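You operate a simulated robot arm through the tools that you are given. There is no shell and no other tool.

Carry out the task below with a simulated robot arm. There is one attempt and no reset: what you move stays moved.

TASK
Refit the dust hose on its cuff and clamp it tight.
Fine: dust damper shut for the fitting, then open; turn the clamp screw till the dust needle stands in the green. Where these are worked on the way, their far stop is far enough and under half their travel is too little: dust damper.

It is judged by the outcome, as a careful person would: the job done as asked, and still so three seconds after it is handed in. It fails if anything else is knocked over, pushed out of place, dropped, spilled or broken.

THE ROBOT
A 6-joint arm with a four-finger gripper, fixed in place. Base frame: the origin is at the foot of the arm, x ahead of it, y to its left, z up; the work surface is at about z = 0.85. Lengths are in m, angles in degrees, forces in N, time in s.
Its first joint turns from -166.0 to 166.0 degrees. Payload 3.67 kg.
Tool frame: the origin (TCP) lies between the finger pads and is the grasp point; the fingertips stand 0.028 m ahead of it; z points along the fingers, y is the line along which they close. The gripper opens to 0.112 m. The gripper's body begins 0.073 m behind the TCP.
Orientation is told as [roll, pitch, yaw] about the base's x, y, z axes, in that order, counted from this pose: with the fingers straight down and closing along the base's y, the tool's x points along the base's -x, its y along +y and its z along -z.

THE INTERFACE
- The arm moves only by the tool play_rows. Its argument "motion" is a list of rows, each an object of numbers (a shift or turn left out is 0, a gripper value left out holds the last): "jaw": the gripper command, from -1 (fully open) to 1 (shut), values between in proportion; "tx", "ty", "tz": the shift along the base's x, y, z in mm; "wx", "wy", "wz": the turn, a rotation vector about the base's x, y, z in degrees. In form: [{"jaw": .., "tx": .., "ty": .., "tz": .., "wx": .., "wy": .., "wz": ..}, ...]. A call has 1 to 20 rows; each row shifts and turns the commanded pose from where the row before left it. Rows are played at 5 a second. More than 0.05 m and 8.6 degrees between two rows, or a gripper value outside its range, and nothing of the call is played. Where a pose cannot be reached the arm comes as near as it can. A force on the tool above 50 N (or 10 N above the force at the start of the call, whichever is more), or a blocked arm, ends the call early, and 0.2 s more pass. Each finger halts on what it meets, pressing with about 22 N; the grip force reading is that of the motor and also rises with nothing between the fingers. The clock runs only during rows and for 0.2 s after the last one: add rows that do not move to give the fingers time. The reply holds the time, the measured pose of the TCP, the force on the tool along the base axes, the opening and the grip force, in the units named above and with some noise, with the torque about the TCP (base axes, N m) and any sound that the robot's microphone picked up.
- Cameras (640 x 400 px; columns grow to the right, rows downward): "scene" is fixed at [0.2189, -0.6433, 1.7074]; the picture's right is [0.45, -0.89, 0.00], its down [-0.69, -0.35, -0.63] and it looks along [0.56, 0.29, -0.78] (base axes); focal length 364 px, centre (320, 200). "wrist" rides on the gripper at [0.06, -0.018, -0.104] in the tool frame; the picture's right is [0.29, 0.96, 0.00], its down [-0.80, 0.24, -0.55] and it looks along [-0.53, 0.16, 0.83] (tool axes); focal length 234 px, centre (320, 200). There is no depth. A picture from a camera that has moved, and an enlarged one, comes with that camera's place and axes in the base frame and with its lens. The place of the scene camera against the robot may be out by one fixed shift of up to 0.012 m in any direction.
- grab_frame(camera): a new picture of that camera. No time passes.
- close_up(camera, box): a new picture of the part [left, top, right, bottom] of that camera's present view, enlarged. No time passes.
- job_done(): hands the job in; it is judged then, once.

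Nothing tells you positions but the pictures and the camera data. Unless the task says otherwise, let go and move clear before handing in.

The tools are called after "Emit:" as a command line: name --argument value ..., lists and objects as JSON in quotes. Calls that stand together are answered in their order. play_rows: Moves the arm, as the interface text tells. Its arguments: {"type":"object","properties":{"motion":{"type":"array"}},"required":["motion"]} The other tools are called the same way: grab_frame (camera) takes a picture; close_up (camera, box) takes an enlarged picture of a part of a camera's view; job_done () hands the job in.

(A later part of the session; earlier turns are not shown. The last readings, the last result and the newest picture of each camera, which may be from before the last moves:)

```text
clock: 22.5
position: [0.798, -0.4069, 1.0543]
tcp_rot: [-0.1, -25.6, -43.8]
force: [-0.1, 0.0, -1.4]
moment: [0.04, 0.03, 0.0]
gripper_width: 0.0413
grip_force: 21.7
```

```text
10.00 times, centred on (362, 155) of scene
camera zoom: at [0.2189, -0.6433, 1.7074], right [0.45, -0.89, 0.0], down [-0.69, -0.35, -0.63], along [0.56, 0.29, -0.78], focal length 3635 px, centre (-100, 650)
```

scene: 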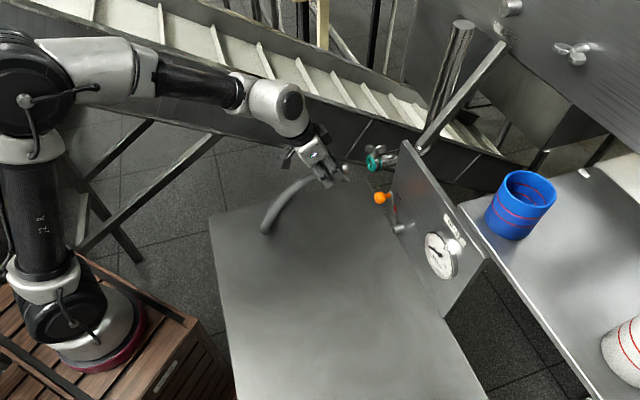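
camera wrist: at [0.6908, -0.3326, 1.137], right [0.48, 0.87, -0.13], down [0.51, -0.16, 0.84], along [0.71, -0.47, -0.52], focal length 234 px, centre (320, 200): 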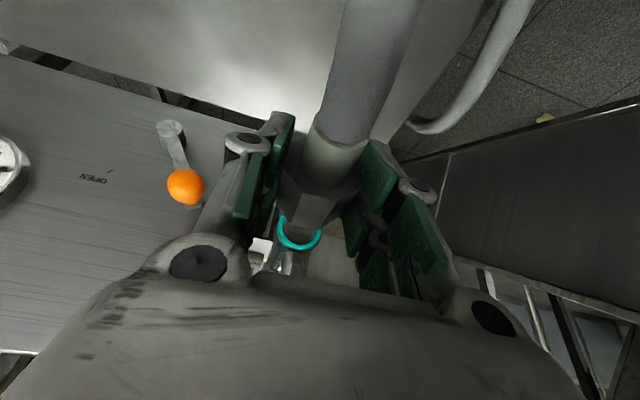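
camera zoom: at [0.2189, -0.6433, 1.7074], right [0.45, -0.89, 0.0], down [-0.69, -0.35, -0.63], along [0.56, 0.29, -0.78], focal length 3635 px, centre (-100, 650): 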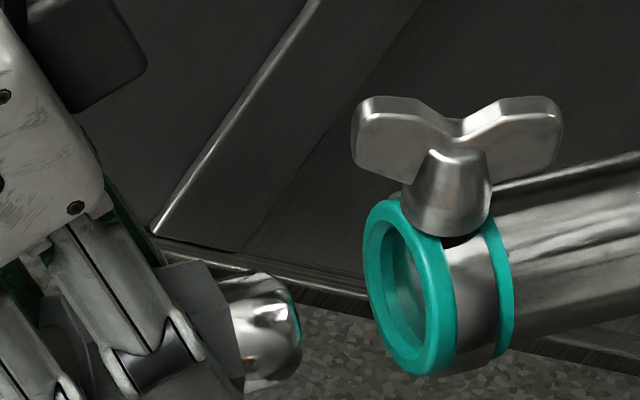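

Close now; residual is about +3 mm along the panel direction and −1 mm height. Correct and advance 15 mm more.

Emit:
play_rows --motion '[{"tx": 2.1, "ty": 2.2, "tz": -1}, {"tx": 5.4, "ty": -5.2}, {"tx": 5.4, "ty": -5.2}, {}]'

Emit:
close_up --camera "wrist" --box '[272, 160, 368, 280]'

Emit:
close_up --camera "scene" --box '[342, 145, 390, 175]'

```text
clock: 23.5
position: [0.8102, -0.4162, 1.0531]
tcp_rot: [0.0, -25.6, -43.8]
force: [0.3, 0.1, -1.6]
moment: [0.0, 0.01, -0.01]
gripper_width: 0.0412
grip_force: 22.0
```

```text
3.33 times, centred on (320, 220) of wrist
camera zoom: at [0.7285, -0.3583, 1.1207], right [0.48, 0.87, -0.13], down [0.51, -0.16, 0.84], along [0.71, -0.47, -0.52], focal length 781 px, centre (320, 133)
```

zoom: 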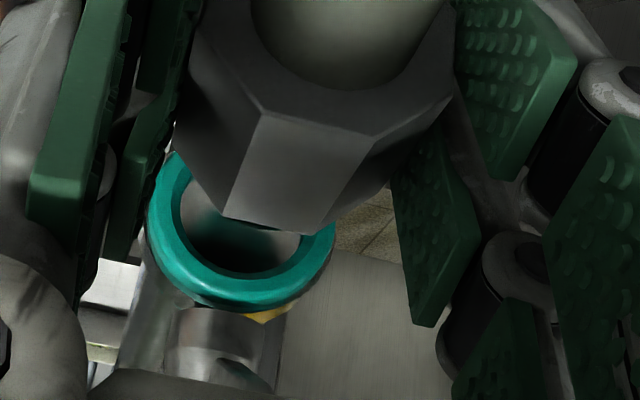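

```text
13.33 times, centred on (366, 160) of scene
camera zoom: at [0.2189, -0.6433, 1.7074], right [0.45, -0.89, 0.0], down [-0.69, -0.35, -0.63], along [0.56, 0.29, -0.78], focal length 4847 px, centre (-293, 733)
```

zoom: 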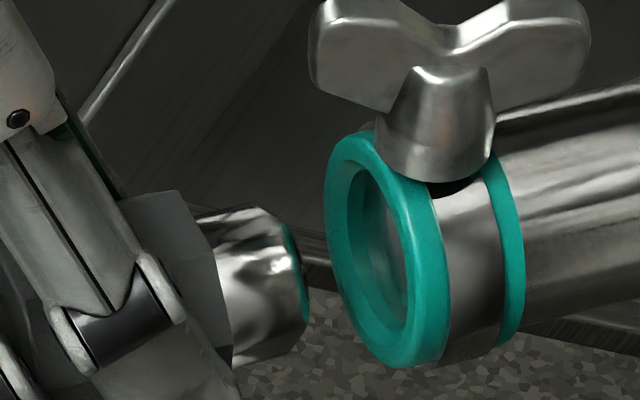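

Tip and cuff now line up in both views (≤1–2 mm). Advancing 14 mm to the mouth, then re-check.

Emit:
play_rows --motion '[{"tx": 5.1, "ty": -4.9}, {"tx": 5.1, "ty": -4.9}, {}]'

Emit:
close_up --camera "scene" --box '[342, 145, 390, 175]'

Emit:
close_up --camera "wrist" --box '[272, 160, 368, 280]'

```text
clock: 24.3
position: [0.8213, -0.4259, 1.0533]
tcp_rot: [-0.1, -25.7, -43.8]
force: [0.1, -0.6, -0.4]
moment: [-0.02, 0.03, 0.04]
gripper_width: 0.0413
grip_force: 22.4
```

```text
13.33 times, centred on (366, 160) of scene
camera zoom: at [0.2189, -0.6433, 1.7074], right [0.45, -0.89, 0.0], down [-0.69, -0.35, -0.63], along [0.56, 0.29, -0.78], focal length 4847 px, centre (-293, 733)
```

zoom: 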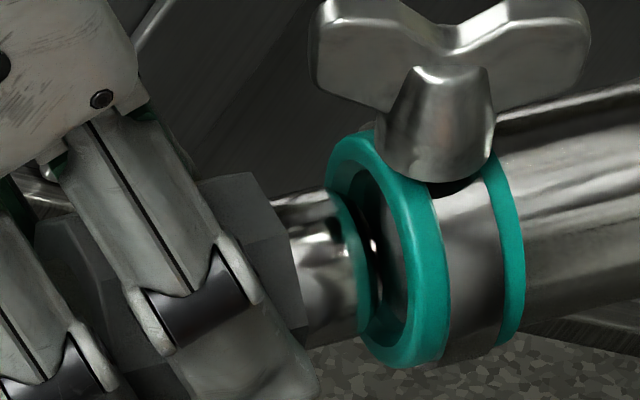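

```text
3.33 times, centred on (320, 220) of wrist
camera zoom: at [0.739, -0.3688, 1.1208], right [0.48, 0.87, -0.13], down [0.51, -0.16, 0.84], along [0.71, -0.47, -0.52], focal length 781 px, centre (320, 133)
```

zoom: 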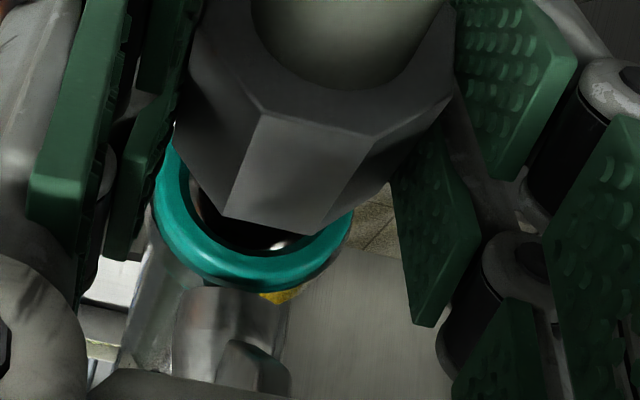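

The tip is entering the mouth, with no contact force. Pushing on in small steps.

Emit:
play_rows --motion '[{"tx": 2.9, "ty": -2.8}, {"tx": 2.9, "ty": -2.8}, {"tx": 2.9, "ty": -2.8}, {}]'

Emit:
close_up --camera "scene" --box '[342, 145, 390, 175]'

Emit:
close_up --camera "wrist" --box '[272, 160, 368, 280]'

```text
clock: 25.3
position: [0.8293, -0.4344, 1.054]
tcp_rot: [-0.1, -25.6, -43.8]
force: [0.4, 0.1, 0.4]
moment: [0.02, 0.0, 0.0]
gripper_width: 0.0412
grip_force: 21.9
```

```text
13.33 times, centred on (366, 160) of scene
camera zoom: at [0.2189, -0.6433, 1.7074], right [0.45, -0.89, 0.0], down [-0.69, -0.35, -0.63], along [0.56, 0.29, -0.78], focal length 4847 px, centre (-293, 733)
```

zoom: 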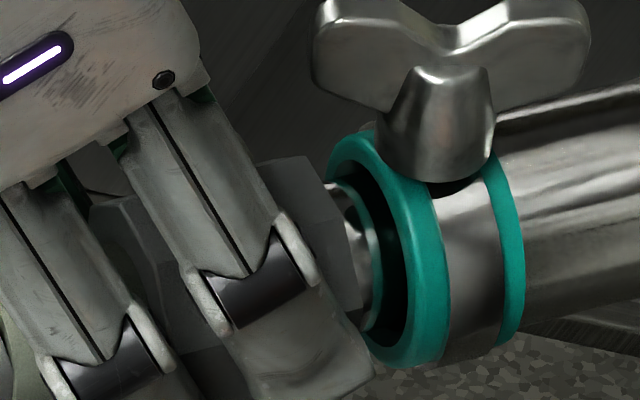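

```text
3.33 times, centred on (320, 220) of wrist
camera zoom: at [0.7474, -0.3763, 1.1213], right [0.48, 0.87, -0.13], down [0.51, -0.16, 0.84], along [0.71, -0.47, -0.52], focal length 781 px, centre (320, 133)
```

zoom: 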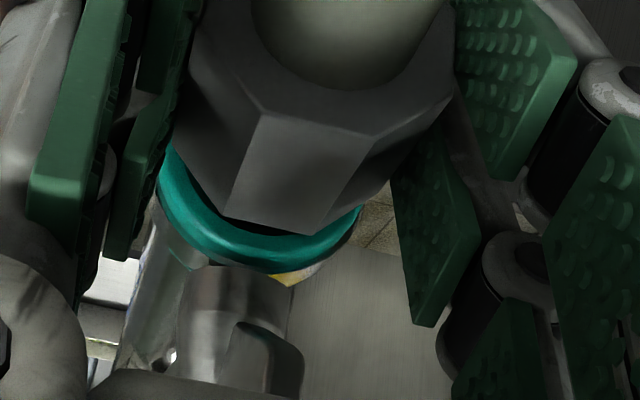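

Still free; continuing deeper toward the nut seating on the cuff ring.

Emit:
play_rows --motion '[{"tx": 2.2, "ty": -2.1}, {"tx": 2.2, "ty": -2.1}, {"tx": 2.2, "ty": -2.1}, {}]'

Emit:
close_up --camera "scene" --box '[342, 145, 390, 175]'

Emit:
close_up --camera "wrist" --box '[272, 160, 368, 280]'

```text
clock: 26.3
position: [0.8366, -0.4404, 1.053]
tcp_rot: [-0.2, -25.7, -43.8]
force: [0.5, -0.3, -0.5]
moment: [0.01, 0.02, 0.01]
gripper_width: 0.0414
grip_force: 22.0
```

```text
13.33 times, centred on (366, 160) of scene
camera zoom: at [0.2189, -0.6433, 1.7074], right [0.45, -0.89, 0.0], down [-0.69, -0.35, -0.63], along [0.56, 0.29, -0.78], focal length 4847 px, centre (-293, 733)
```

zoom: 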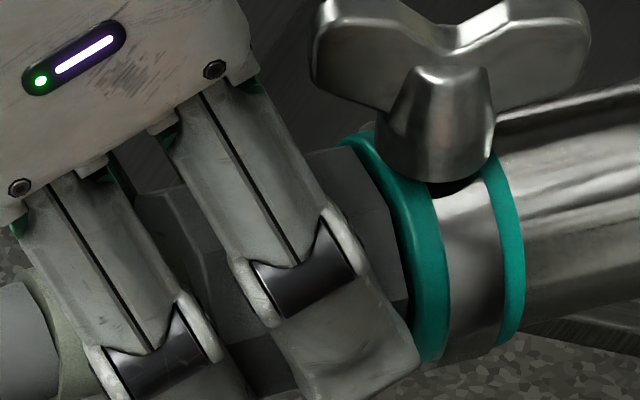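

```text
3.33 times, centred on (320, 220) of wrist
camera zoom: at [0.7541, -0.3828, 1.1209], right [0.48, 0.87, -0.13], down [0.51, -0.16, 0.84], along [0.71, -0.47, -0.52], focal length 781 px, centre (320, 133)
```

zoom: 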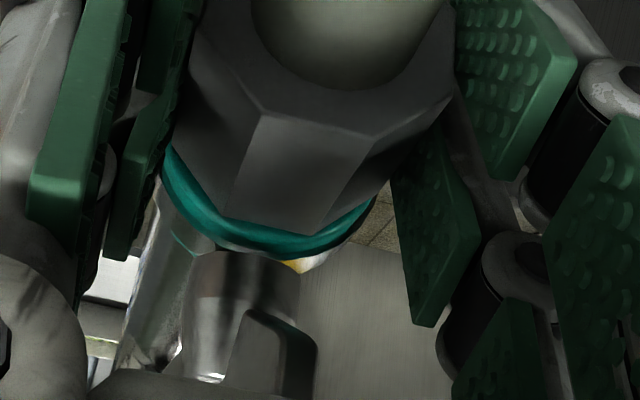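

The nut face is almost at the ring. A few more 2 mm steps until it seats.

Emit:
play_rows --motion '[{"tx": 1.45, "ty": -1.4}, {"tx": 1.45, "ty": -1.4}, {"tx": 1.45, "ty": -1.4}, {}]'

Emit:
close_up --camera "scene" --box '[342, 145, 390, 175]'

Emit:
close_up --camera "wrist" --box '[272, 160, 368, 280]'

```text
clock: 27.5
position: [0.8383, -0.4425, 1.0534]
tcp_rot: [-0.2, -25.4, -43.9]
force: [-19.7, 18.6, 14.2]
moment: [-0.31, 0.12, -0.63]
gripper_width: 0.0415
grip_force: 21.6
stopped in row 4: the force on the tool passed its limit at 52 N (the readings are from after the stop); the commanded pose is now the measured one
```

```text
13.33 times, centred on (366, 160) of scene
camera zoom: at [0.2189, -0.6433, 1.7074], right [0.45, -0.89, 0.0], down [-0.69, -0.35, -0.63], along [0.56, 0.29, -0.78], focal length 4847 px, centre (-293, 733)
```

zoom: 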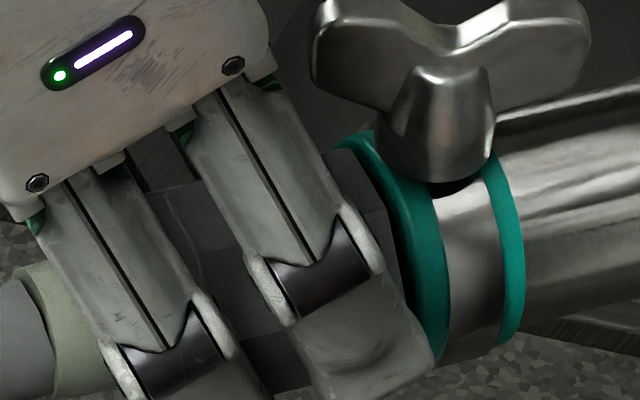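

```text
3.33 times, centred on (320, 220) of wrist
camera zoom: at [0.7563, -0.3851, 1.1213], right [0.48, 0.87, -0.13], down [0.52, -0.16, 0.84], along [0.71, -0.47, -0.53], focal length 781 px, centre (320, 133)
```

zoom: 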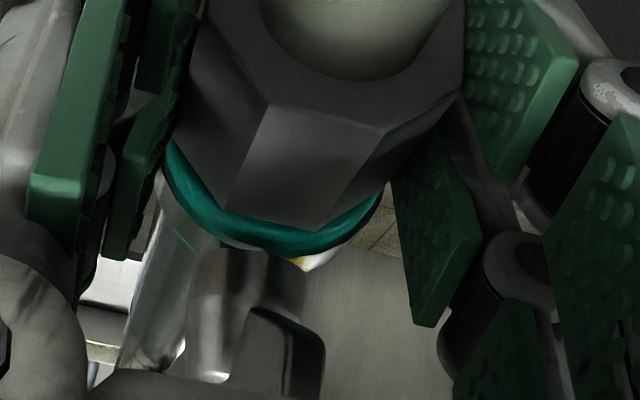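

Firm contact (52 N) after about 24 mm of insertion. Let me look closely to verify that the nut is really seated against the ring.

Emit:
close_up --camera "scene" --box '[358, 148, 382, 173]'

Emit:
close_up --camera "wrist" --box '[282, 190, 346, 240]'

Emit:
grab_frame --camera "scene"

```text
16.00 times, centred on (370, 160) of scene
camera zoom: at [0.2189, -0.6433, 1.7074], right [0.45, -0.89, 0.0], down [-0.69, -0.35, -0.63], along [0.56, 0.29, -0.78], focal length 5816 px, centre (-480, 832)
```

zoom: 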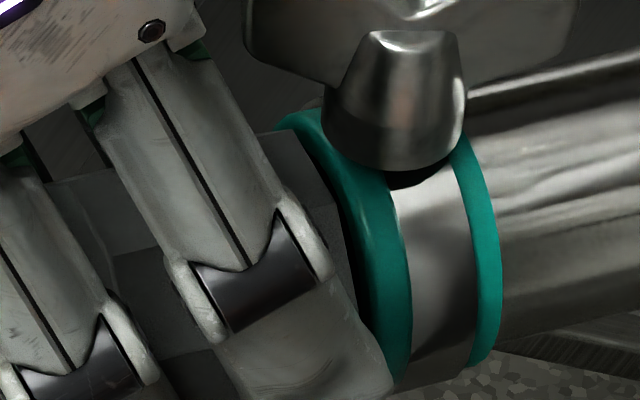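

```text
8.00 times, centred on (314, 215) of wrist
camera zoom: at [0.7563, -0.3851, 1.1213], right [0.48, 0.87, -0.13], down [0.52, -0.16, 0.84], along [0.71, -0.47, -0.53], focal length 1873 px, centre (368, 80)
```

zoom: 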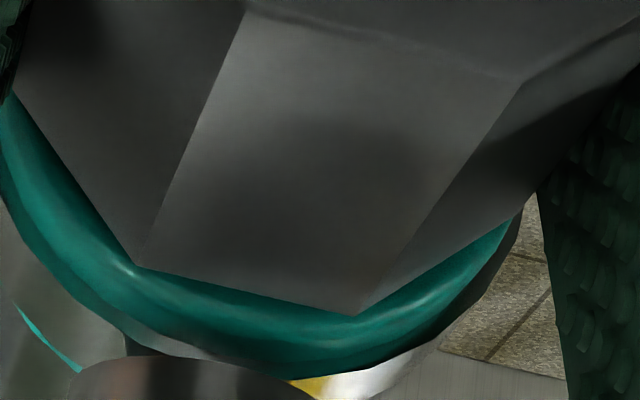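

```text
taken
```

scene: 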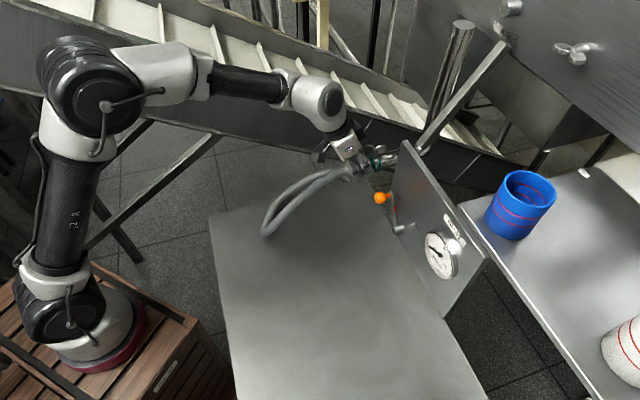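

The nut's front edge sits flush and concentric on the teal ring in the wrist view. I'll open the fingers slightly and check that the hose stays put.

Emit:
play_rows --motion '[{"jaw": 0.15}, {"jaw": 0.0}, {}]'

Emit:
grab_frame --camera "wrist"

Emit:
close_up --camera "scene" --box '[342, 145, 390, 175]'

```text
clock: 28.3
position: [0.84, -0.4445, 1.0514]
tcp_rot: [-0.2, -25.4, -43.9]
force: [0.1, 0.1, -0.5]
moment: [0.0, 0.02, 0.02]
gripper_width: 0.0563
grip_force: 0.1
```

```text
taken
camera wrist: at [0.7579, -0.3869, 1.1195], right [0.48, 0.87, -0.13], down [0.52, -0.16, 0.84], along [0.71, -0.47, -0.53], focal length 234 px, centre (320, 200)
```

wrist: 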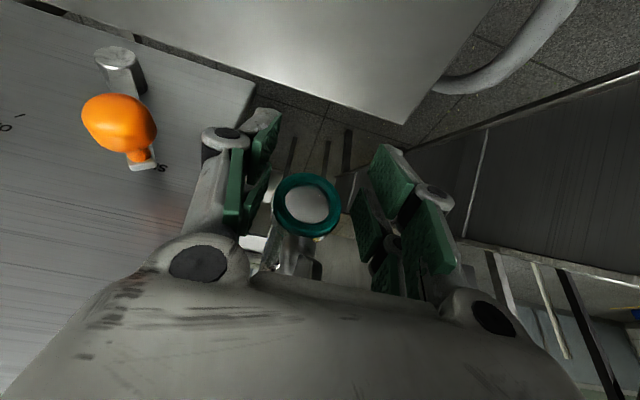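

```text
13.33 times, centred on (366, 160) of scene
camera zoom: at [0.2189, -0.6433, 1.7074], right [0.45, -0.89, 0.0], down [-0.69, -0.35, -0.63], along [0.56, 0.29, -0.78], focal length 4847 px, centre (-293, 733)
```

zoom: 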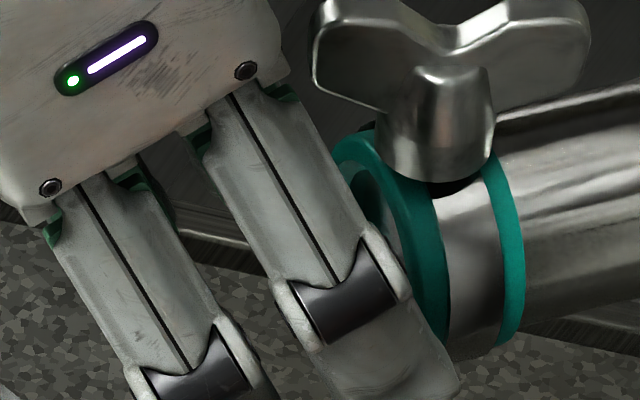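

The hose end slipped out when released; I need to see where it went before anything else.

Emit:
grab_frame --camera "scene"

Emit:
close_up --camera "scene" --box '[220, 120, 420, 260]'

```text
taken
```

scene: 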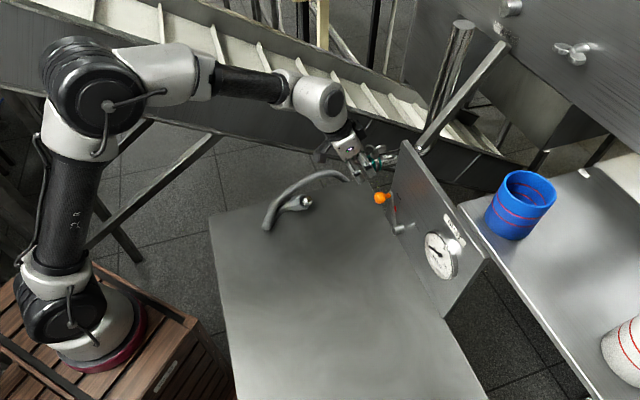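

```text
2.86 times, centred on (320, 190) of scene
camera zoom: at [0.2189, -0.6433, 1.7074], right [0.45, -0.89, 0.0], down [-0.69, -0.35, -0.63], along [0.56, 0.29, -0.78], focal length 1039 px, centre (320, 229)
```

zoom: 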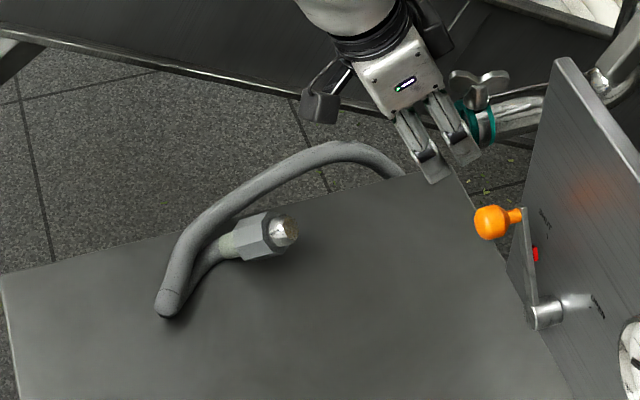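

The hose end sprang back to about where it lay at first (still on the table, nothing lost). While here with a clear view, I'll measure the cuff mouth exactly.

Emit:
close_up --camera "wrist" --box '[260, 160, 356, 260]'

Emit:
play_rows --motion '[{}, {}]'

Emit:
grab_frame --camera "scene"

Emit:
close_up --camera "scene" --box '[250, 170, 330, 240]'

```text
4.00 times, centred on (308, 210) of wrist
camera zoom: at [0.7579, -0.3869, 1.1195], right [0.48, 0.87, -0.13], down [0.52, -0.16, 0.84], along [0.71, -0.47, -0.53], focal length 937 px, centre (368, 160)
```

zoom: 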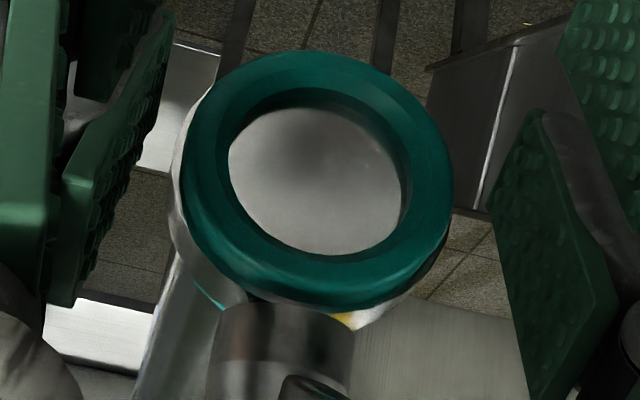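

```text
clock: 28.9
position: [0.8405, -0.4443, 1.0509]
tcp_rot: [-0.2, -25.4, -44.0]
force: [-0.8, 0.6, -0.3]
moment: [-0.01, 0.0, -0.03]
gripper_width: 0.0561
grip_force: 0.0
```

```text
taken
```

scene: 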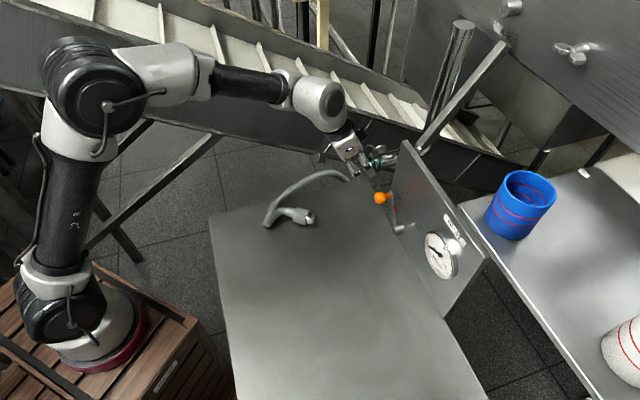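

```text
5.71 times, centred on (290, 205) of scene
camera zoom: at [0.2189, -0.6433, 1.7074], right [0.45, -0.89, 0.0], down [-0.69, -0.35, -0.63], along [0.56, 0.29, -0.78], focal length 2077 px, centre (491, 171)
```

zoom: 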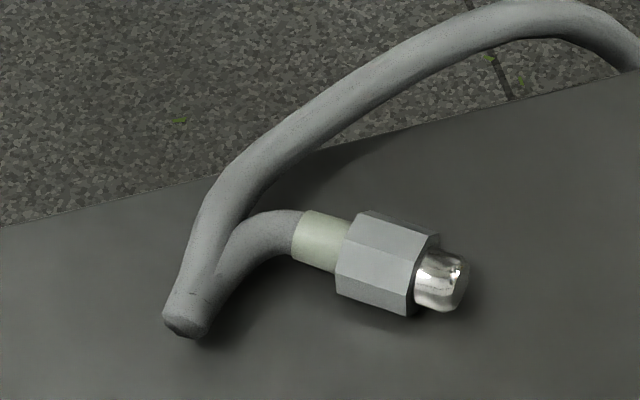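

Analysis: the hose axis was about 4 mm too low relative to the cuff (the contact pushed the tool up and back), so it wasn't properly seated. The hose end now lies on the table pointing about -85°. I'll back off, swing to match it, and look from above.

Emit:
play_rows --motion '[{"jaw": -0.2, "tx": -14.4, "ty": 13.9}, {"tx": -14.4, "ty": 13.9}, {"tx": -15.4, "ty": 31.4, "tz": 10, "wz": -8.2}, {"tx": -15.4, "ty": 31.4, "tz": 10, "wz": -8.2}, {"tx": -15.4, "ty": 31.4, "tz": 10, "wz": -8.2}, {"tx": -15.4, "ty": 31.4, "tz": 10, "wz": -8.2}, {"tx": -15.4, "ty": 31.4, "tz": 10, "wz": -8.2}, {}]'

Emit:
grab_frame --camera "wrist"

Emit:
grab_frame --camera "scene"

```text
clock: 30.7
position: [0.7355, -0.2569, 1.1011]
tcp_rot: [-0.2, -25.2, -85.0]
force: [0.2, 0.6, -0.2]
moment: [0.0, 0.0, -0.03]
gripper_width: 0.0673
grip_force: 0.0
```

```text
taken
camera wrist: at [0.7096, -0.1583, 1.1696], right [0.93, 0.34, -0.13], down [0.28, -0.46, 0.84], along [0.23, -0.82, -0.53], focal length 234 px, centre (320, 200)
```

wrist: 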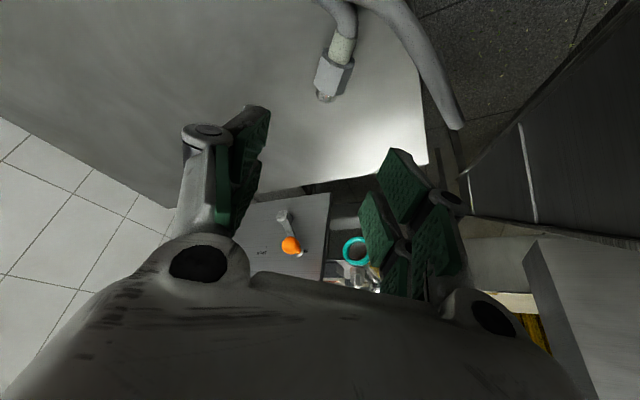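

```text
taken
```

scene: 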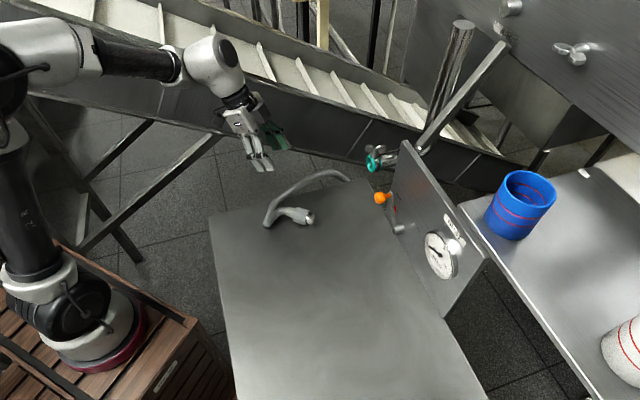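

Emit:
close_up --camera "wrist" --box '[280, 0, 440, 120]'

Emit:
close_up --camera "wrist" --box '[320, 220, 400, 300]'

Emit:
close_up --camera "scene" --box '[255, 190, 335, 240]'

```text
3.33 times, centred on (360, 60) of wrist
camera zoom: at [0.7096, -0.1583, 1.1696], right [0.93, 0.34, -0.13], down [0.28, -0.46, 0.84], along [0.23, -0.82, -0.53], focal length 781 px, centre (187, 667)
```

zoom: 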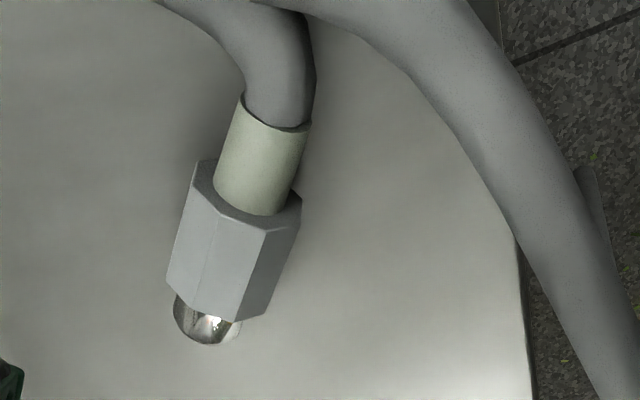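

```text
5.00 times, centred on (360, 260) of wrist
camera zoom: at [0.7096, -0.1583, 1.1696], right [0.93, 0.34, -0.13], down [0.28, -0.46, 0.84], along [0.23, -0.82, -0.53], focal length 1171 px, centre (120, -100)
```

zoom: 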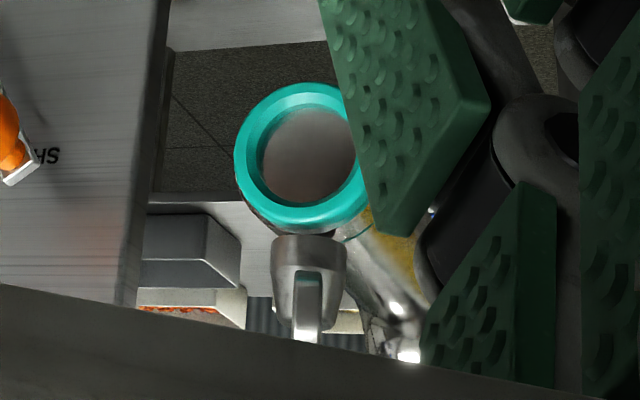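

```text
8.00 times, centred on (295, 215) of scene
camera zoom: at [0.2189, -0.6433, 1.7074], right [0.45, -0.89, 0.0], down [-0.69, -0.35, -0.63], along [0.56, 0.29, -0.78], focal length 2908 px, centre (520, 80)
```

zoom: 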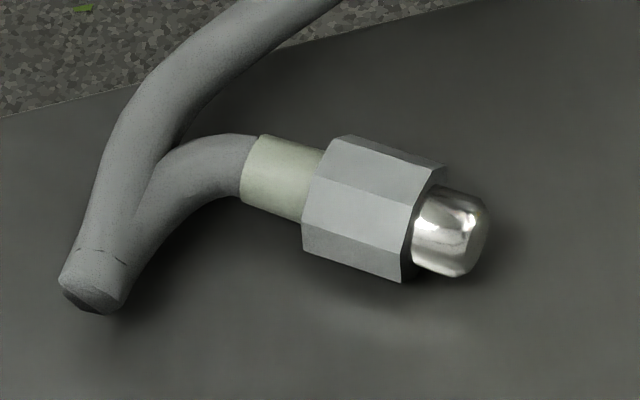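

The nut is now at about (0.747, -0.318), bearing -85°. Descending onto it again with matching yaw, stopping a little higher above the table.

Emit:
play_rows --motion '[{"tx": 2, "ty": -3, "tz": -41}, {"tx": 2, "ty": -2, "tz": -41}, {"tx": 3, "ty": -3, "tz": -41}, {"tx": 0.9, "ty": -10.6, "tz": -22.6}, {"tx": 0.9, "ty": -10.6, "tz": -22.6}, {"tx": 0.9, "ty": -10.6, "tz": -22.6}, {}]'

Emit:
grab_frame --camera "wrist"

Emit:
close_up --camera "scene" --box '[240, 170, 360, 245]'

```text
clock: 32.3
position: [0.7445, -0.2973, 0.9118]
tcp_rot: [-0.2, -25.3, -84.8]
force: [-0.2, 0.7, 0.6]
moment: [-0.01, 0.0, -0.02]
gripper_width: 0.0671
grip_force: 0.1
```

```text
taken
camera wrist: at [0.7195, -0.1989, 0.9799], right [0.93, 0.34, -0.13], down [0.28, -0.46, 0.84], along [0.23, -0.82, -0.53], focal length 234 px, centre (320, 200)
```

wrist: 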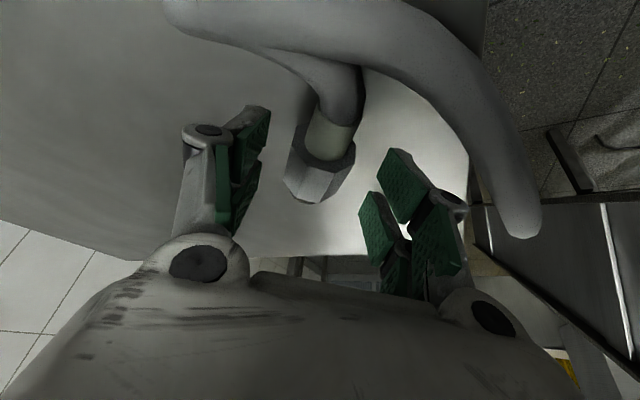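

```text
5.33 times, centred on (300, 208) of scene
camera zoom: at [0.2189, -0.6433, 1.7074], right [0.45, -0.89, 0.0], down [-0.69, -0.35, -0.63], along [0.56, 0.29, -0.78], focal length 1939 px, centre (427, 160)
```

zoom: 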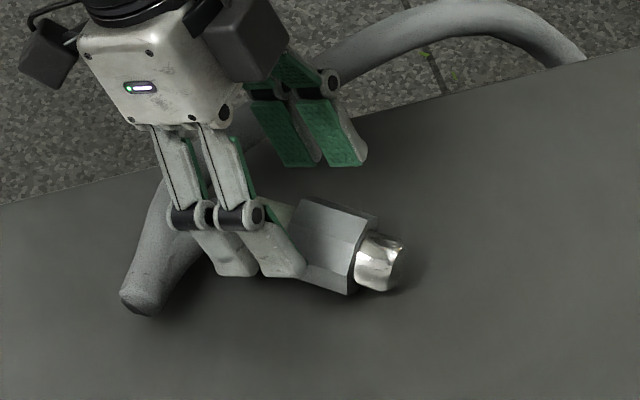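

Aligned. Final approach and close.

Emit:
play_rows --motion '[{"tx": 0.5, "ty": -5.3, "tz": -11.5}, {"tx": 0.5, "ty": -5.3, "tz": -11.5}, {}, {"jaw": 0.1}, {"jaw": 0.4}, {"jaw": 0.4}, {}]'

Emit:
close_up --camera "wrist" --box '[240, 90, 400, 250]'

Emit:
close_up --camera "scene" --box '[260, 190, 340, 240]'

```text
clock: 33.9
position: [0.7458, -0.3092, 0.8894]
tcp_rot: [0.0, -25.3, -84.9]
force: [2.3, 0.1, 2.7]
moment: [0.02, -0.07, -0.01]
gripper_width: 0.0418
grip_force: 21.9
```

```text
2.50 times, centred on (320, 170) of wrist
camera zoom: at [0.7196, -0.2101, 0.9572], right [0.93, 0.34, -0.13], down [0.28, -0.46, 0.84], along [0.23, -0.82, -0.53], focal length 585 px, centre (320, 275)
```

zoom: 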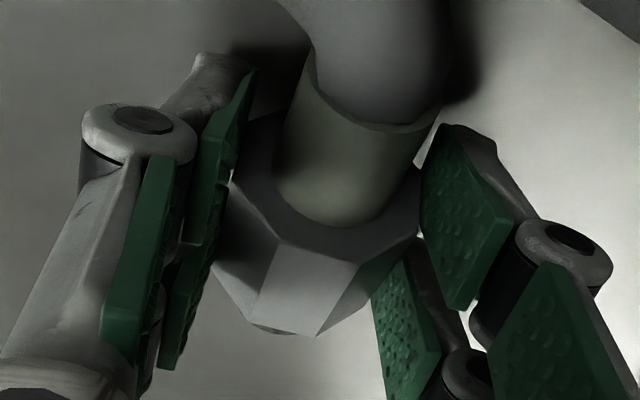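

```text
8.00 times, centred on (300, 215) of scene
camera zoom: at [0.2189, -0.6433, 1.7074], right [0.45, -0.89, 0.0], down [-0.69, -0.35, -0.63], along [0.56, 0.29, -0.78], focal length 2908 px, centre (480, 80)
```

zoom: 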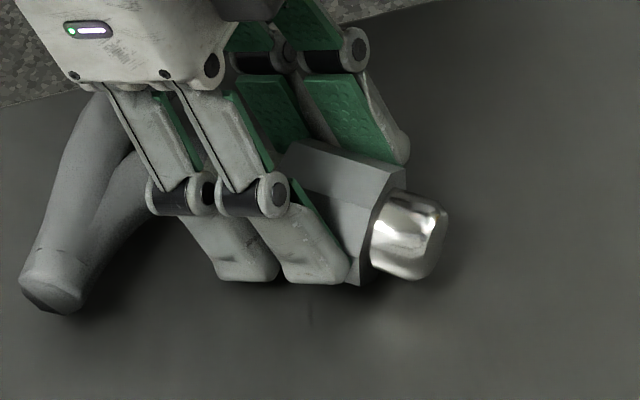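

Gripped again (42 mm). Lifting and carrying back to the cuff staging pose while turning the hose to the cuff's bearing.

Emit:
play_rows --motion '[{"tz": 15}, {"tz": 35}, {"tz": 40}, {"tx": 11.4, "ty": -19.6, "tz": 15, "wz": 8.1}, {"tx": 11.4, "ty": -19.6, "tz": 15, "wz": 8.1}, {"tx": 11.4, "ty": -19.6, "tz": 15, "wz": 8.1}, {"tx": 11.4, "ty": -19.6, "tz": 15, "wz": 8.1}, {"tx": 11.4, "ty": -19.6, "tz": 15, "wz": 8.1}, {}, {}]'

Emit:
close_up --camera "wrist" --box '[240, 100, 400, 280]'

Emit:
close_up --camera "scene" --box '[330, 135, 394, 175]'

Emit:
grab_frame --camera "scene"

```text
clock: 36.1
position: [0.8026, -0.4068, 1.0537]
tcp_rot: [-0.1, -25.2, -44.4]
force: [0.3, 0.3, -1.9]
moment: [0.0, -0.01, 0.0]
gripper_width: 0.0415
grip_force: 22.0
```

```text
2.22 times, centred on (320, 190) of wrist
camera zoom: at [0.7204, -0.3488, 1.1205], right [0.48, 0.87, -0.13], down [0.52, -0.17, 0.84], along [0.71, -0.47, -0.53], focal length 520 px, centre (320, 222)
```

zoom: 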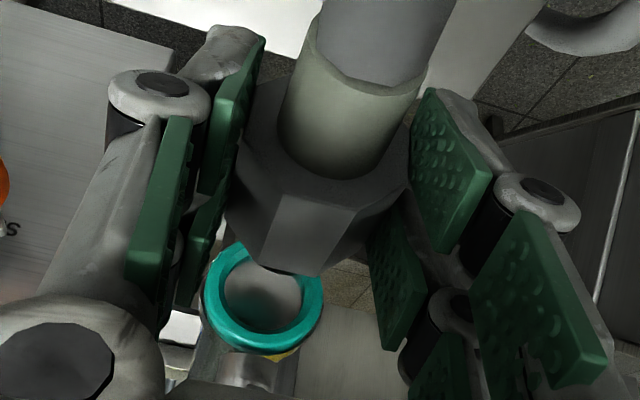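

```text
10.00 times, centred on (362, 155) of scene
camera zoom: at [0.2189, -0.6433, 1.7074], right [0.45, -0.89, 0.0], down [-0.69, -0.35, -0.63], along [0.56, 0.29, -0.78], focal length 3635 px, centre (-100, 650)
```

zoom: 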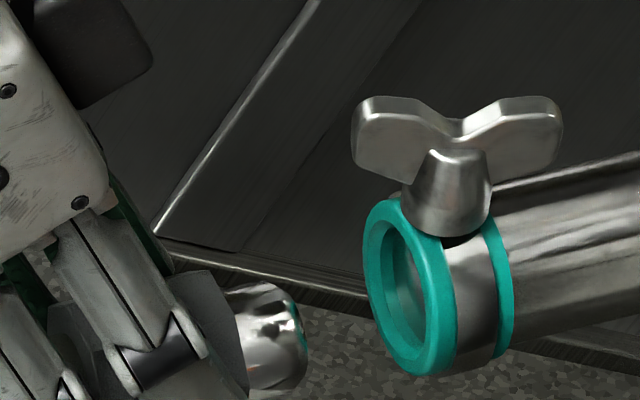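

```text
taken
```

scene: 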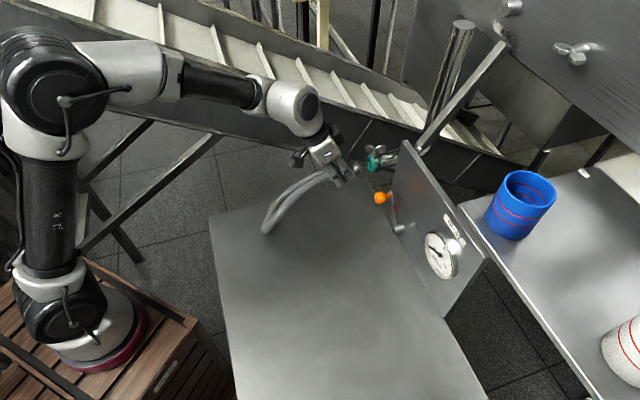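

The hose end is about 8 mm low and yawed ~2° off. Correcting height and yaw, then re-measuring before inserting.

Emit:
play_rows --motion '[{"tz": 4, "wz": -1.2}, {"tz": 4, "wz": -1.3}, {}]'

Emit:
close_up --camera "wrist" --box '[264, 150, 360, 270]'

Emit:
close_up --camera "scene" --box '[342, 145, 390, 175]'

```text
clock: 36.9
position: [0.803, -0.4076, 1.061]
tcp_rot: [-0.2, -25.3, -47.0]
force: [0.1, -0.1, -0.6]
moment: [0.03, 0.02, 0.01]
gripper_width: 0.0417
grip_force: 21.9
```

```text
3.33 times, centred on (312, 210) of wrist
camera zoom: at [0.7232, -0.3455, 1.1288], right [0.52, 0.84, -0.13], down [0.51, -0.19, 0.84], along [0.69, -0.5, -0.53], focal length 781 px, centre (347, 167)
```

zoom: 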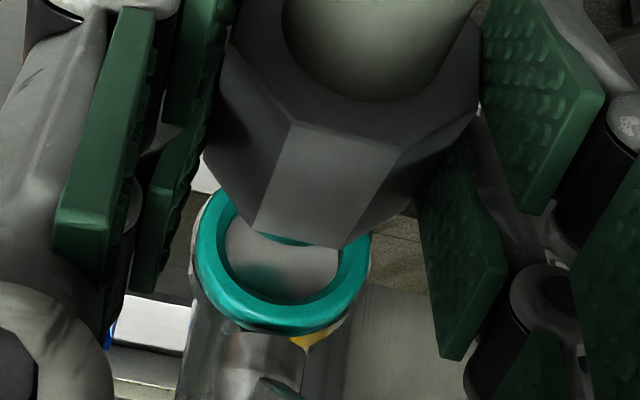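

```text
13.33 times, centred on (366, 160) of scene
camera zoom: at [0.2189, -0.6433, 1.7074], right [0.45, -0.89, 0.0], down [-0.69, -0.35, -0.63], along [0.56, 0.29, -0.78], focal length 4847 px, centre (-293, 733)
```

zoom: 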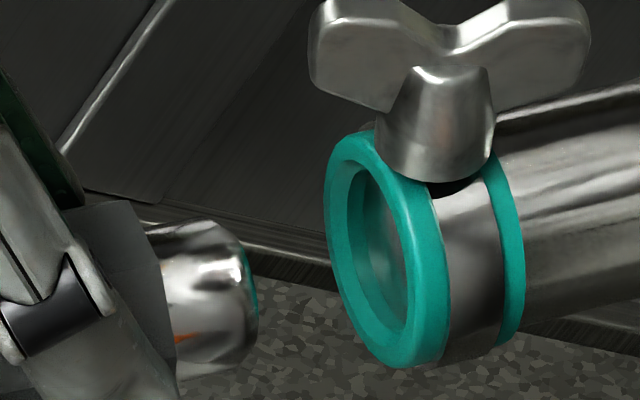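

Both views now agree within ~2 mm; small trim (+1.5 mm sideways, −1.2 mm down), then advance 22 mm.

Emit:
play_rows --motion '[{"tx": 1.06, "ty": 1.06, "tz": -1.2}, {"tx": 7.8, "ty": -7.8}, {"tx": 7.8, "ty": -7.8}, {}]'

Emit:
close_up --camera "wrist" --box '[264, 150, 360, 270]'

Emit:
close_up --camera "scene" --box '[342, 145, 390, 175]'

```text
clock: 37.9
position: [0.8187, -0.4219, 1.0592]
tcp_rot: [-0.1, -25.3, -46.8]
force: [0.9, 0.2, -0.6]
moment: [0.0, 0.01, 0.03]
gripper_width: 0.0416
grip_force: 21.2
```

```text
3.33 times, centred on (312, 210) of wrist
camera zoom: at [0.7403, -0.3594, 1.1267], right [0.52, 0.84, -0.13], down [0.51, -0.19, 0.84], along [0.69, -0.5, -0.53], focal length 781 px, centre (347, 167)
```

zoom: 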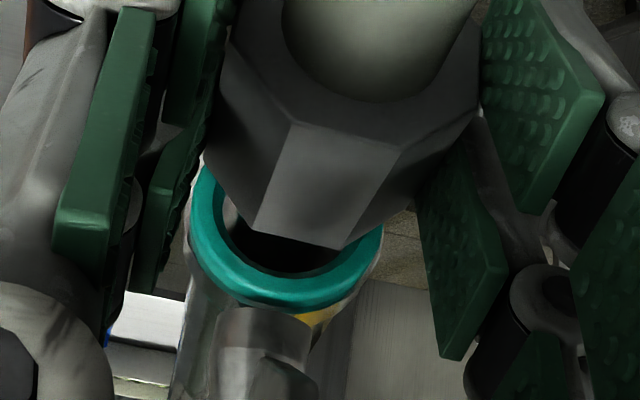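

```text
13.33 times, centred on (366, 160) of scene
camera zoom: at [0.2189, -0.6433, 1.7074], right [0.45, -0.89, 0.0], down [-0.69, -0.35, -0.63], along [0.56, 0.29, -0.78], focal length 4847 px, centre (-293, 733)
```

zoom: 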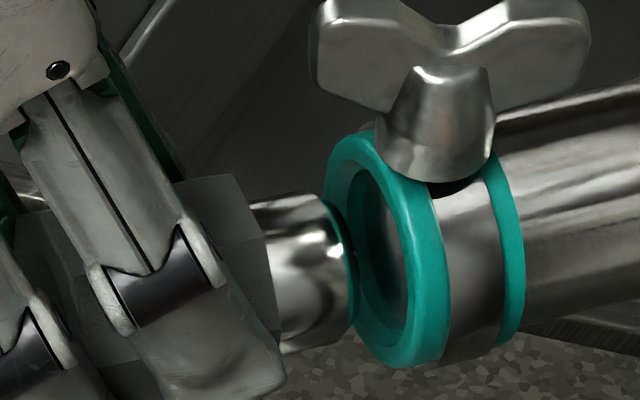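

The tip is right at the mouth, centred. Inserting in small steps now.

Emit:
play_rows --motion '[{"tx": 2.5, "ty": -1.8, "tz": -0.7}, {"tx": 2.1, "ty": -2.1}, {"tx": 2.1, "ty": -2.1}, {"tx": 2.1, "ty": -2.1}, {}]'

Emit:
close_up --camera "wrist" --box '[264, 150, 360, 270]'

Emit:
close_up --camera "scene" --box '[342, 145, 390, 175]'

```text
clock: 39.1
position: [0.8268, -0.4297, 1.0598]
tcp_rot: [-0.2, -25.3, -46.9]
force: [-0.3, 0.0, 0.0]
moment: [0.02, 0.02, 0.01]
gripper_width: 0.0414
grip_force: 21.6
```

```text
3.33 times, centred on (312, 210) of wrist
camera zoom: at [0.7482, -0.3682, 1.1269], right [0.52, 0.84, -0.13], down [0.51, -0.19, 0.84], along [0.69, -0.5, -0.53], focal length 781 px, centre (347, 167)
```

zoom: 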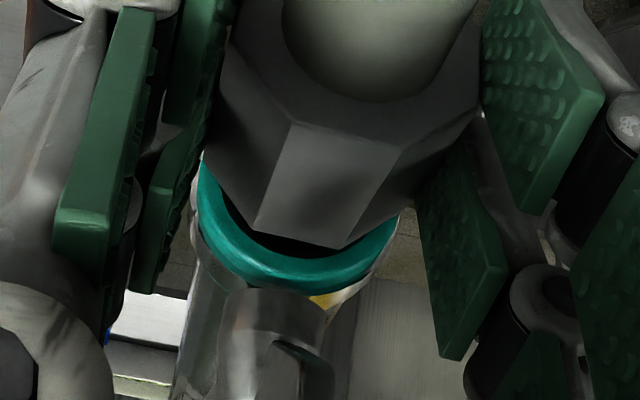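

```text
13.33 times, centred on (366, 160) of scene
camera zoom: at [0.2189, -0.6433, 1.7074], right [0.45, -0.89, 0.0], down [-0.69, -0.35, -0.63], along [0.56, 0.29, -0.78], focal length 4847 px, centre (-293, 733)
```

zoom: 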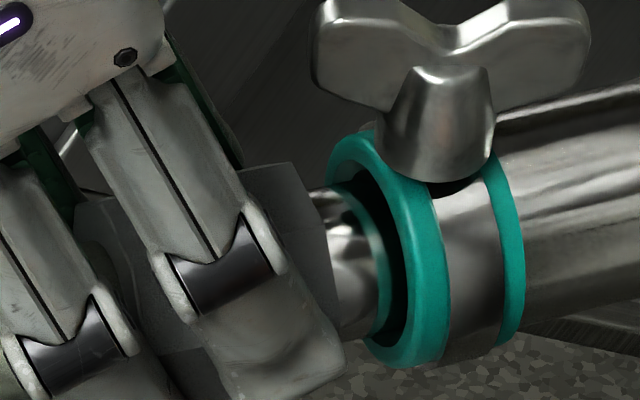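

No contact force. Minor trim again (+1 mm sideways, −1 mm down) and on toward the stop in fine steps.

Emit:
play_rows --motion '[{"tx": 2.1, "ty": -0.7, "tz": -1}, {"tx": 2.1, "ty": -2.1}, {"tx": 1.4, "ty": -1.4}, {}]'

Emit:
close_up --camera "wrist" --box '[264, 150, 360, 270]'

Emit:
close_up --camera "scene" --box '[342, 145, 390, 175]'

```text
clock: 40.1
position: [0.8328, -0.4338, 1.0575]
tcp_rot: [-0.1, -25.2, -46.8]
force: [0.5, -0.7, -0.8]
moment: [0.0, -0.04, -0.02]
gripper_width: 0.0418
grip_force: 22.2
```

```text
3.33 times, centred on (312, 210) of wrist
camera zoom: at [0.7541, -0.3723, 1.126], right [0.52, 0.84, -0.13], down [0.51, -0.19, 0.84], along [0.69, -0.5, -0.53], focal length 781 px, centre (347, 167)
```

zoom: 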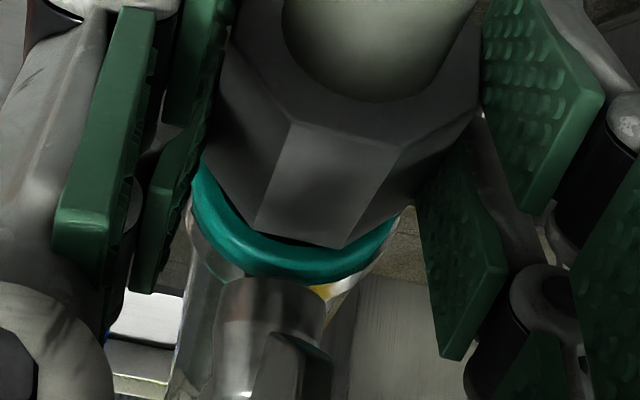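

```text
13.33 times, centred on (366, 160) of scene
camera zoom: at [0.2189, -0.6433, 1.7074], right [0.45, -0.89, 0.0], down [-0.69, -0.35, -0.63], along [0.56, 0.29, -0.78], focal length 4847 px, centre (-293, 733)
```

zoom: 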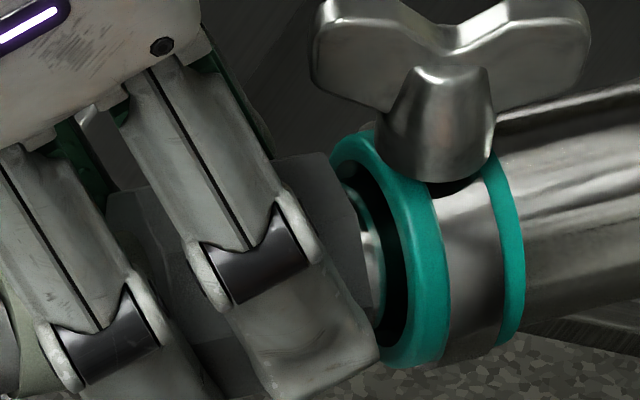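

Centred, about 8 mm left to seat. Continuing with 2 mm then 1 mm steps.

Emit:
play_rows --motion '[{"tx": 1.4, "ty": -1.4, "tz": -0.5}, {"tx": 1.4, "ty": -1.4}, {"tx": 0.7, "ty": -0.7}, {"tx": 0.7, "ty": -0.7}, {}]'

Emit:
close_up --camera "scene" --box '[342, 145, 390, 175]'

```text
clock: 41.3
position: [0.8378, -0.4401, 1.0569]
tcp_rot: [-0.2, -25.3, -47.0]
force: [0.3, -0.8, -2.3]
moment: [0.04, -0.03, -0.01]
gripper_width: 0.0419
grip_force: 22.2
```

```text
13.33 times, centred on (366, 160) of scene
camera zoom: at [0.2189, -0.6433, 1.7074], right [0.45, -0.89, 0.0], down [-0.69, -0.35, -0.63], along [0.56, 0.29, -0.78], focal length 4847 px, centre (-293, 733)
```

zoom: 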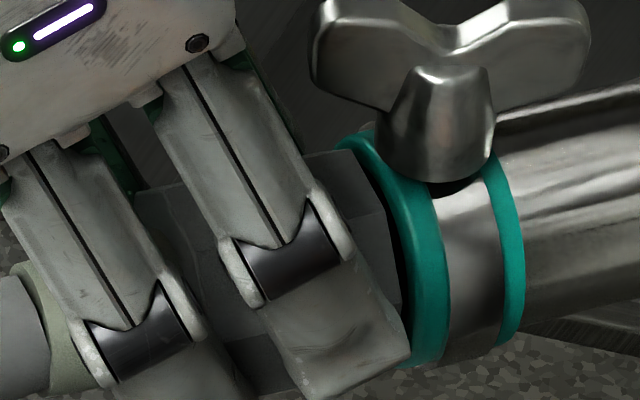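

Nearly flush and still free. 1 mm steps until contact.

Emit:
play_rows --motion '[{"tx": 0.7, "ty": -0.7}, {"tx": 0.7, "ty": -0.7}, {}]'

Emit:
play_rows --motion '[{"tx": 0.7, "ty": -0.7}, {}]'

Emit:
close_up --camera "wrist" --box '[264, 150, 360, 270]'

Emit:
close_up --camera "scene" --box '[342, 145, 390, 175]'

```text
clock: 42.1
position: [0.8379, -0.4382, 1.0586]
tcp_rot: [-0.2, -25.2, -46.8]
force: [-16.1, 15.5, 0.5]
moment: [0.21, 0.22, 0.43]
gripper_width: 0.0415
grip_force: 21.6
```

```text
clock: 42.7
position: [0.8382, -0.4389, 1.0578]
tcp_rot: [-0.3, -25.2, -47.0]
force: [-23.5, 21.3, -4.2]
moment: [0.37, 0.44, 0.55]
gripper_width: 0.042
grip_force: 22.2
```

```text
3.33 times, centred on (312, 210) of wrist
camera zoom: at [0.759, -0.3776, 1.1256], right [0.52, 0.84, -0.13], down [0.51, -0.19, 0.84], along [0.68, -0.5, -0.53], focal length 781 px, centre (347, 167)
```

zoom: 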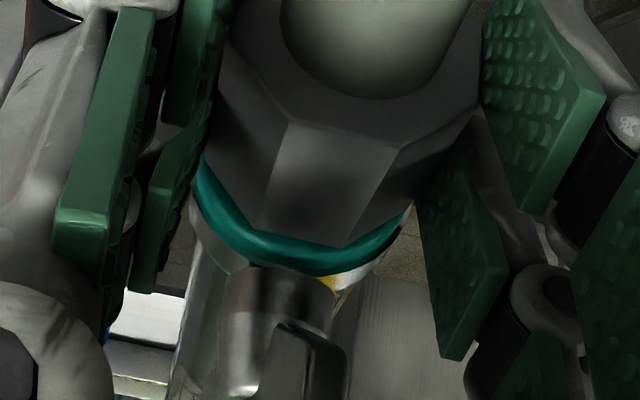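

```text
13.33 times, centred on (366, 160) of scene
camera zoom: at [0.2189, -0.6433, 1.7074], right [0.45, -0.89, 0.0], down [-0.69, -0.35, -0.63], along [0.56, 0.29, -0.78], focal length 4847 px, centre (-293, 733)
```

zoom: 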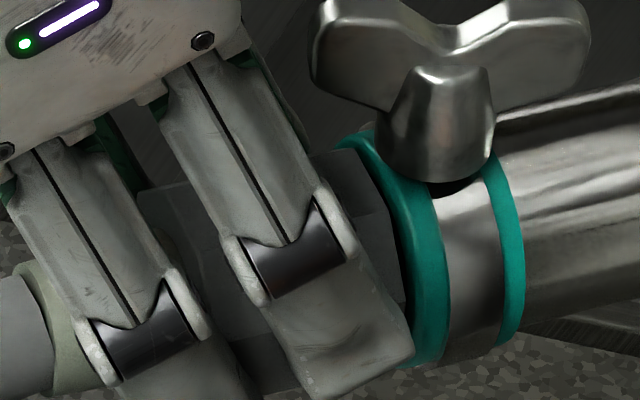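

Key insight from the contact torque: the stop force acts ~20 mm off-axis, at the finger/ring overlap, and the fingers sit almost at the nut's front face. The fingers are probably hitting the cuff ring before the nut seats. I'll back out, set the hose down gently, and re-grip further back on the nut.

Emit:
play_rows --motion '[{"tx": -5, "ty": 5}, {"tx": -10, "ty": 10}, {"tx": -17, "ty": 17}, {"tx": -25, "ty": 25.5, "tz": -14.5}, {"tx": -25, "ty": 25.5, "tz": -14.5}, {"tx": -25, "ty": 25.5, "tz": -14.5}, {"tx": -25, "ty": 25.5, "tz": -14.5}, {"tz": -35}, {"tz": -35}, {"tz": -25}, {}]'

Emit:
grab_frame --camera "wrist"

Emit:
close_up --camera "scene" --box '[240, 170, 360, 245]'

```text
clock: 45.1
position: [0.7054, -0.3072, 0.9039]
tcp_rot: [-0.1, -25.2, -46.9]
force: [0.0, 0.1, -1.2]
moment: [-0.01, -0.04, -0.01]
gripper_width: 0.0419
grip_force: 21.8
```

```text
taken
camera wrist: at [0.6279, -0.2448, 0.9723], right [0.52, 0.84, -0.13], down [0.51, -0.19, 0.84], along [0.69, -0.5, -0.53], focal length 234 px, centre (320, 200)
```

wrist: 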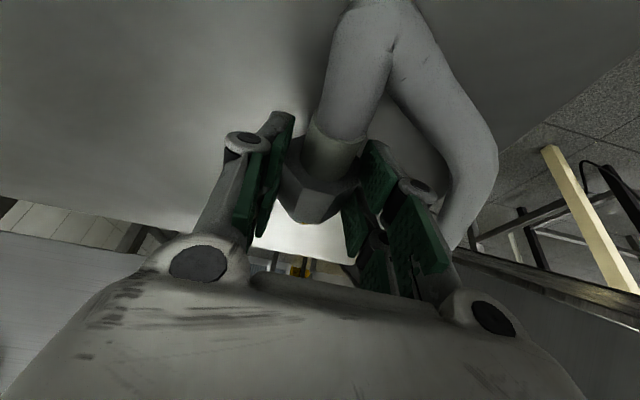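

```text
5.33 times, centred on (300, 208) of scene
camera zoom: at [0.2189, -0.6433, 1.7074], right [0.45, -0.89, 0.0], down [-0.69, -0.35, -0.63], along [0.56, 0.29, -0.78], focal length 1939 px, centre (427, 160)
```

zoom: 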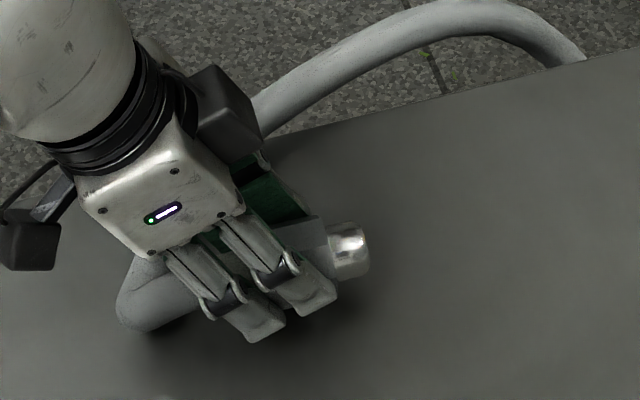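

Lowering the last bit onto the table.

Emit:
play_rows --motion '[{"tz": -7}, {"tz": -4}, {"tz": -3}, {}]'

```text
clock: 46.1
position: [0.7063, -0.3075, 0.8907]
tcp_rot: [-0.2, -25.3, -46.9]
force: [0.5, 0.1, -1.7]
moment: [-0.01, 0.0, -0.02]
gripper_width: 0.0416
grip_force: 21.7
```

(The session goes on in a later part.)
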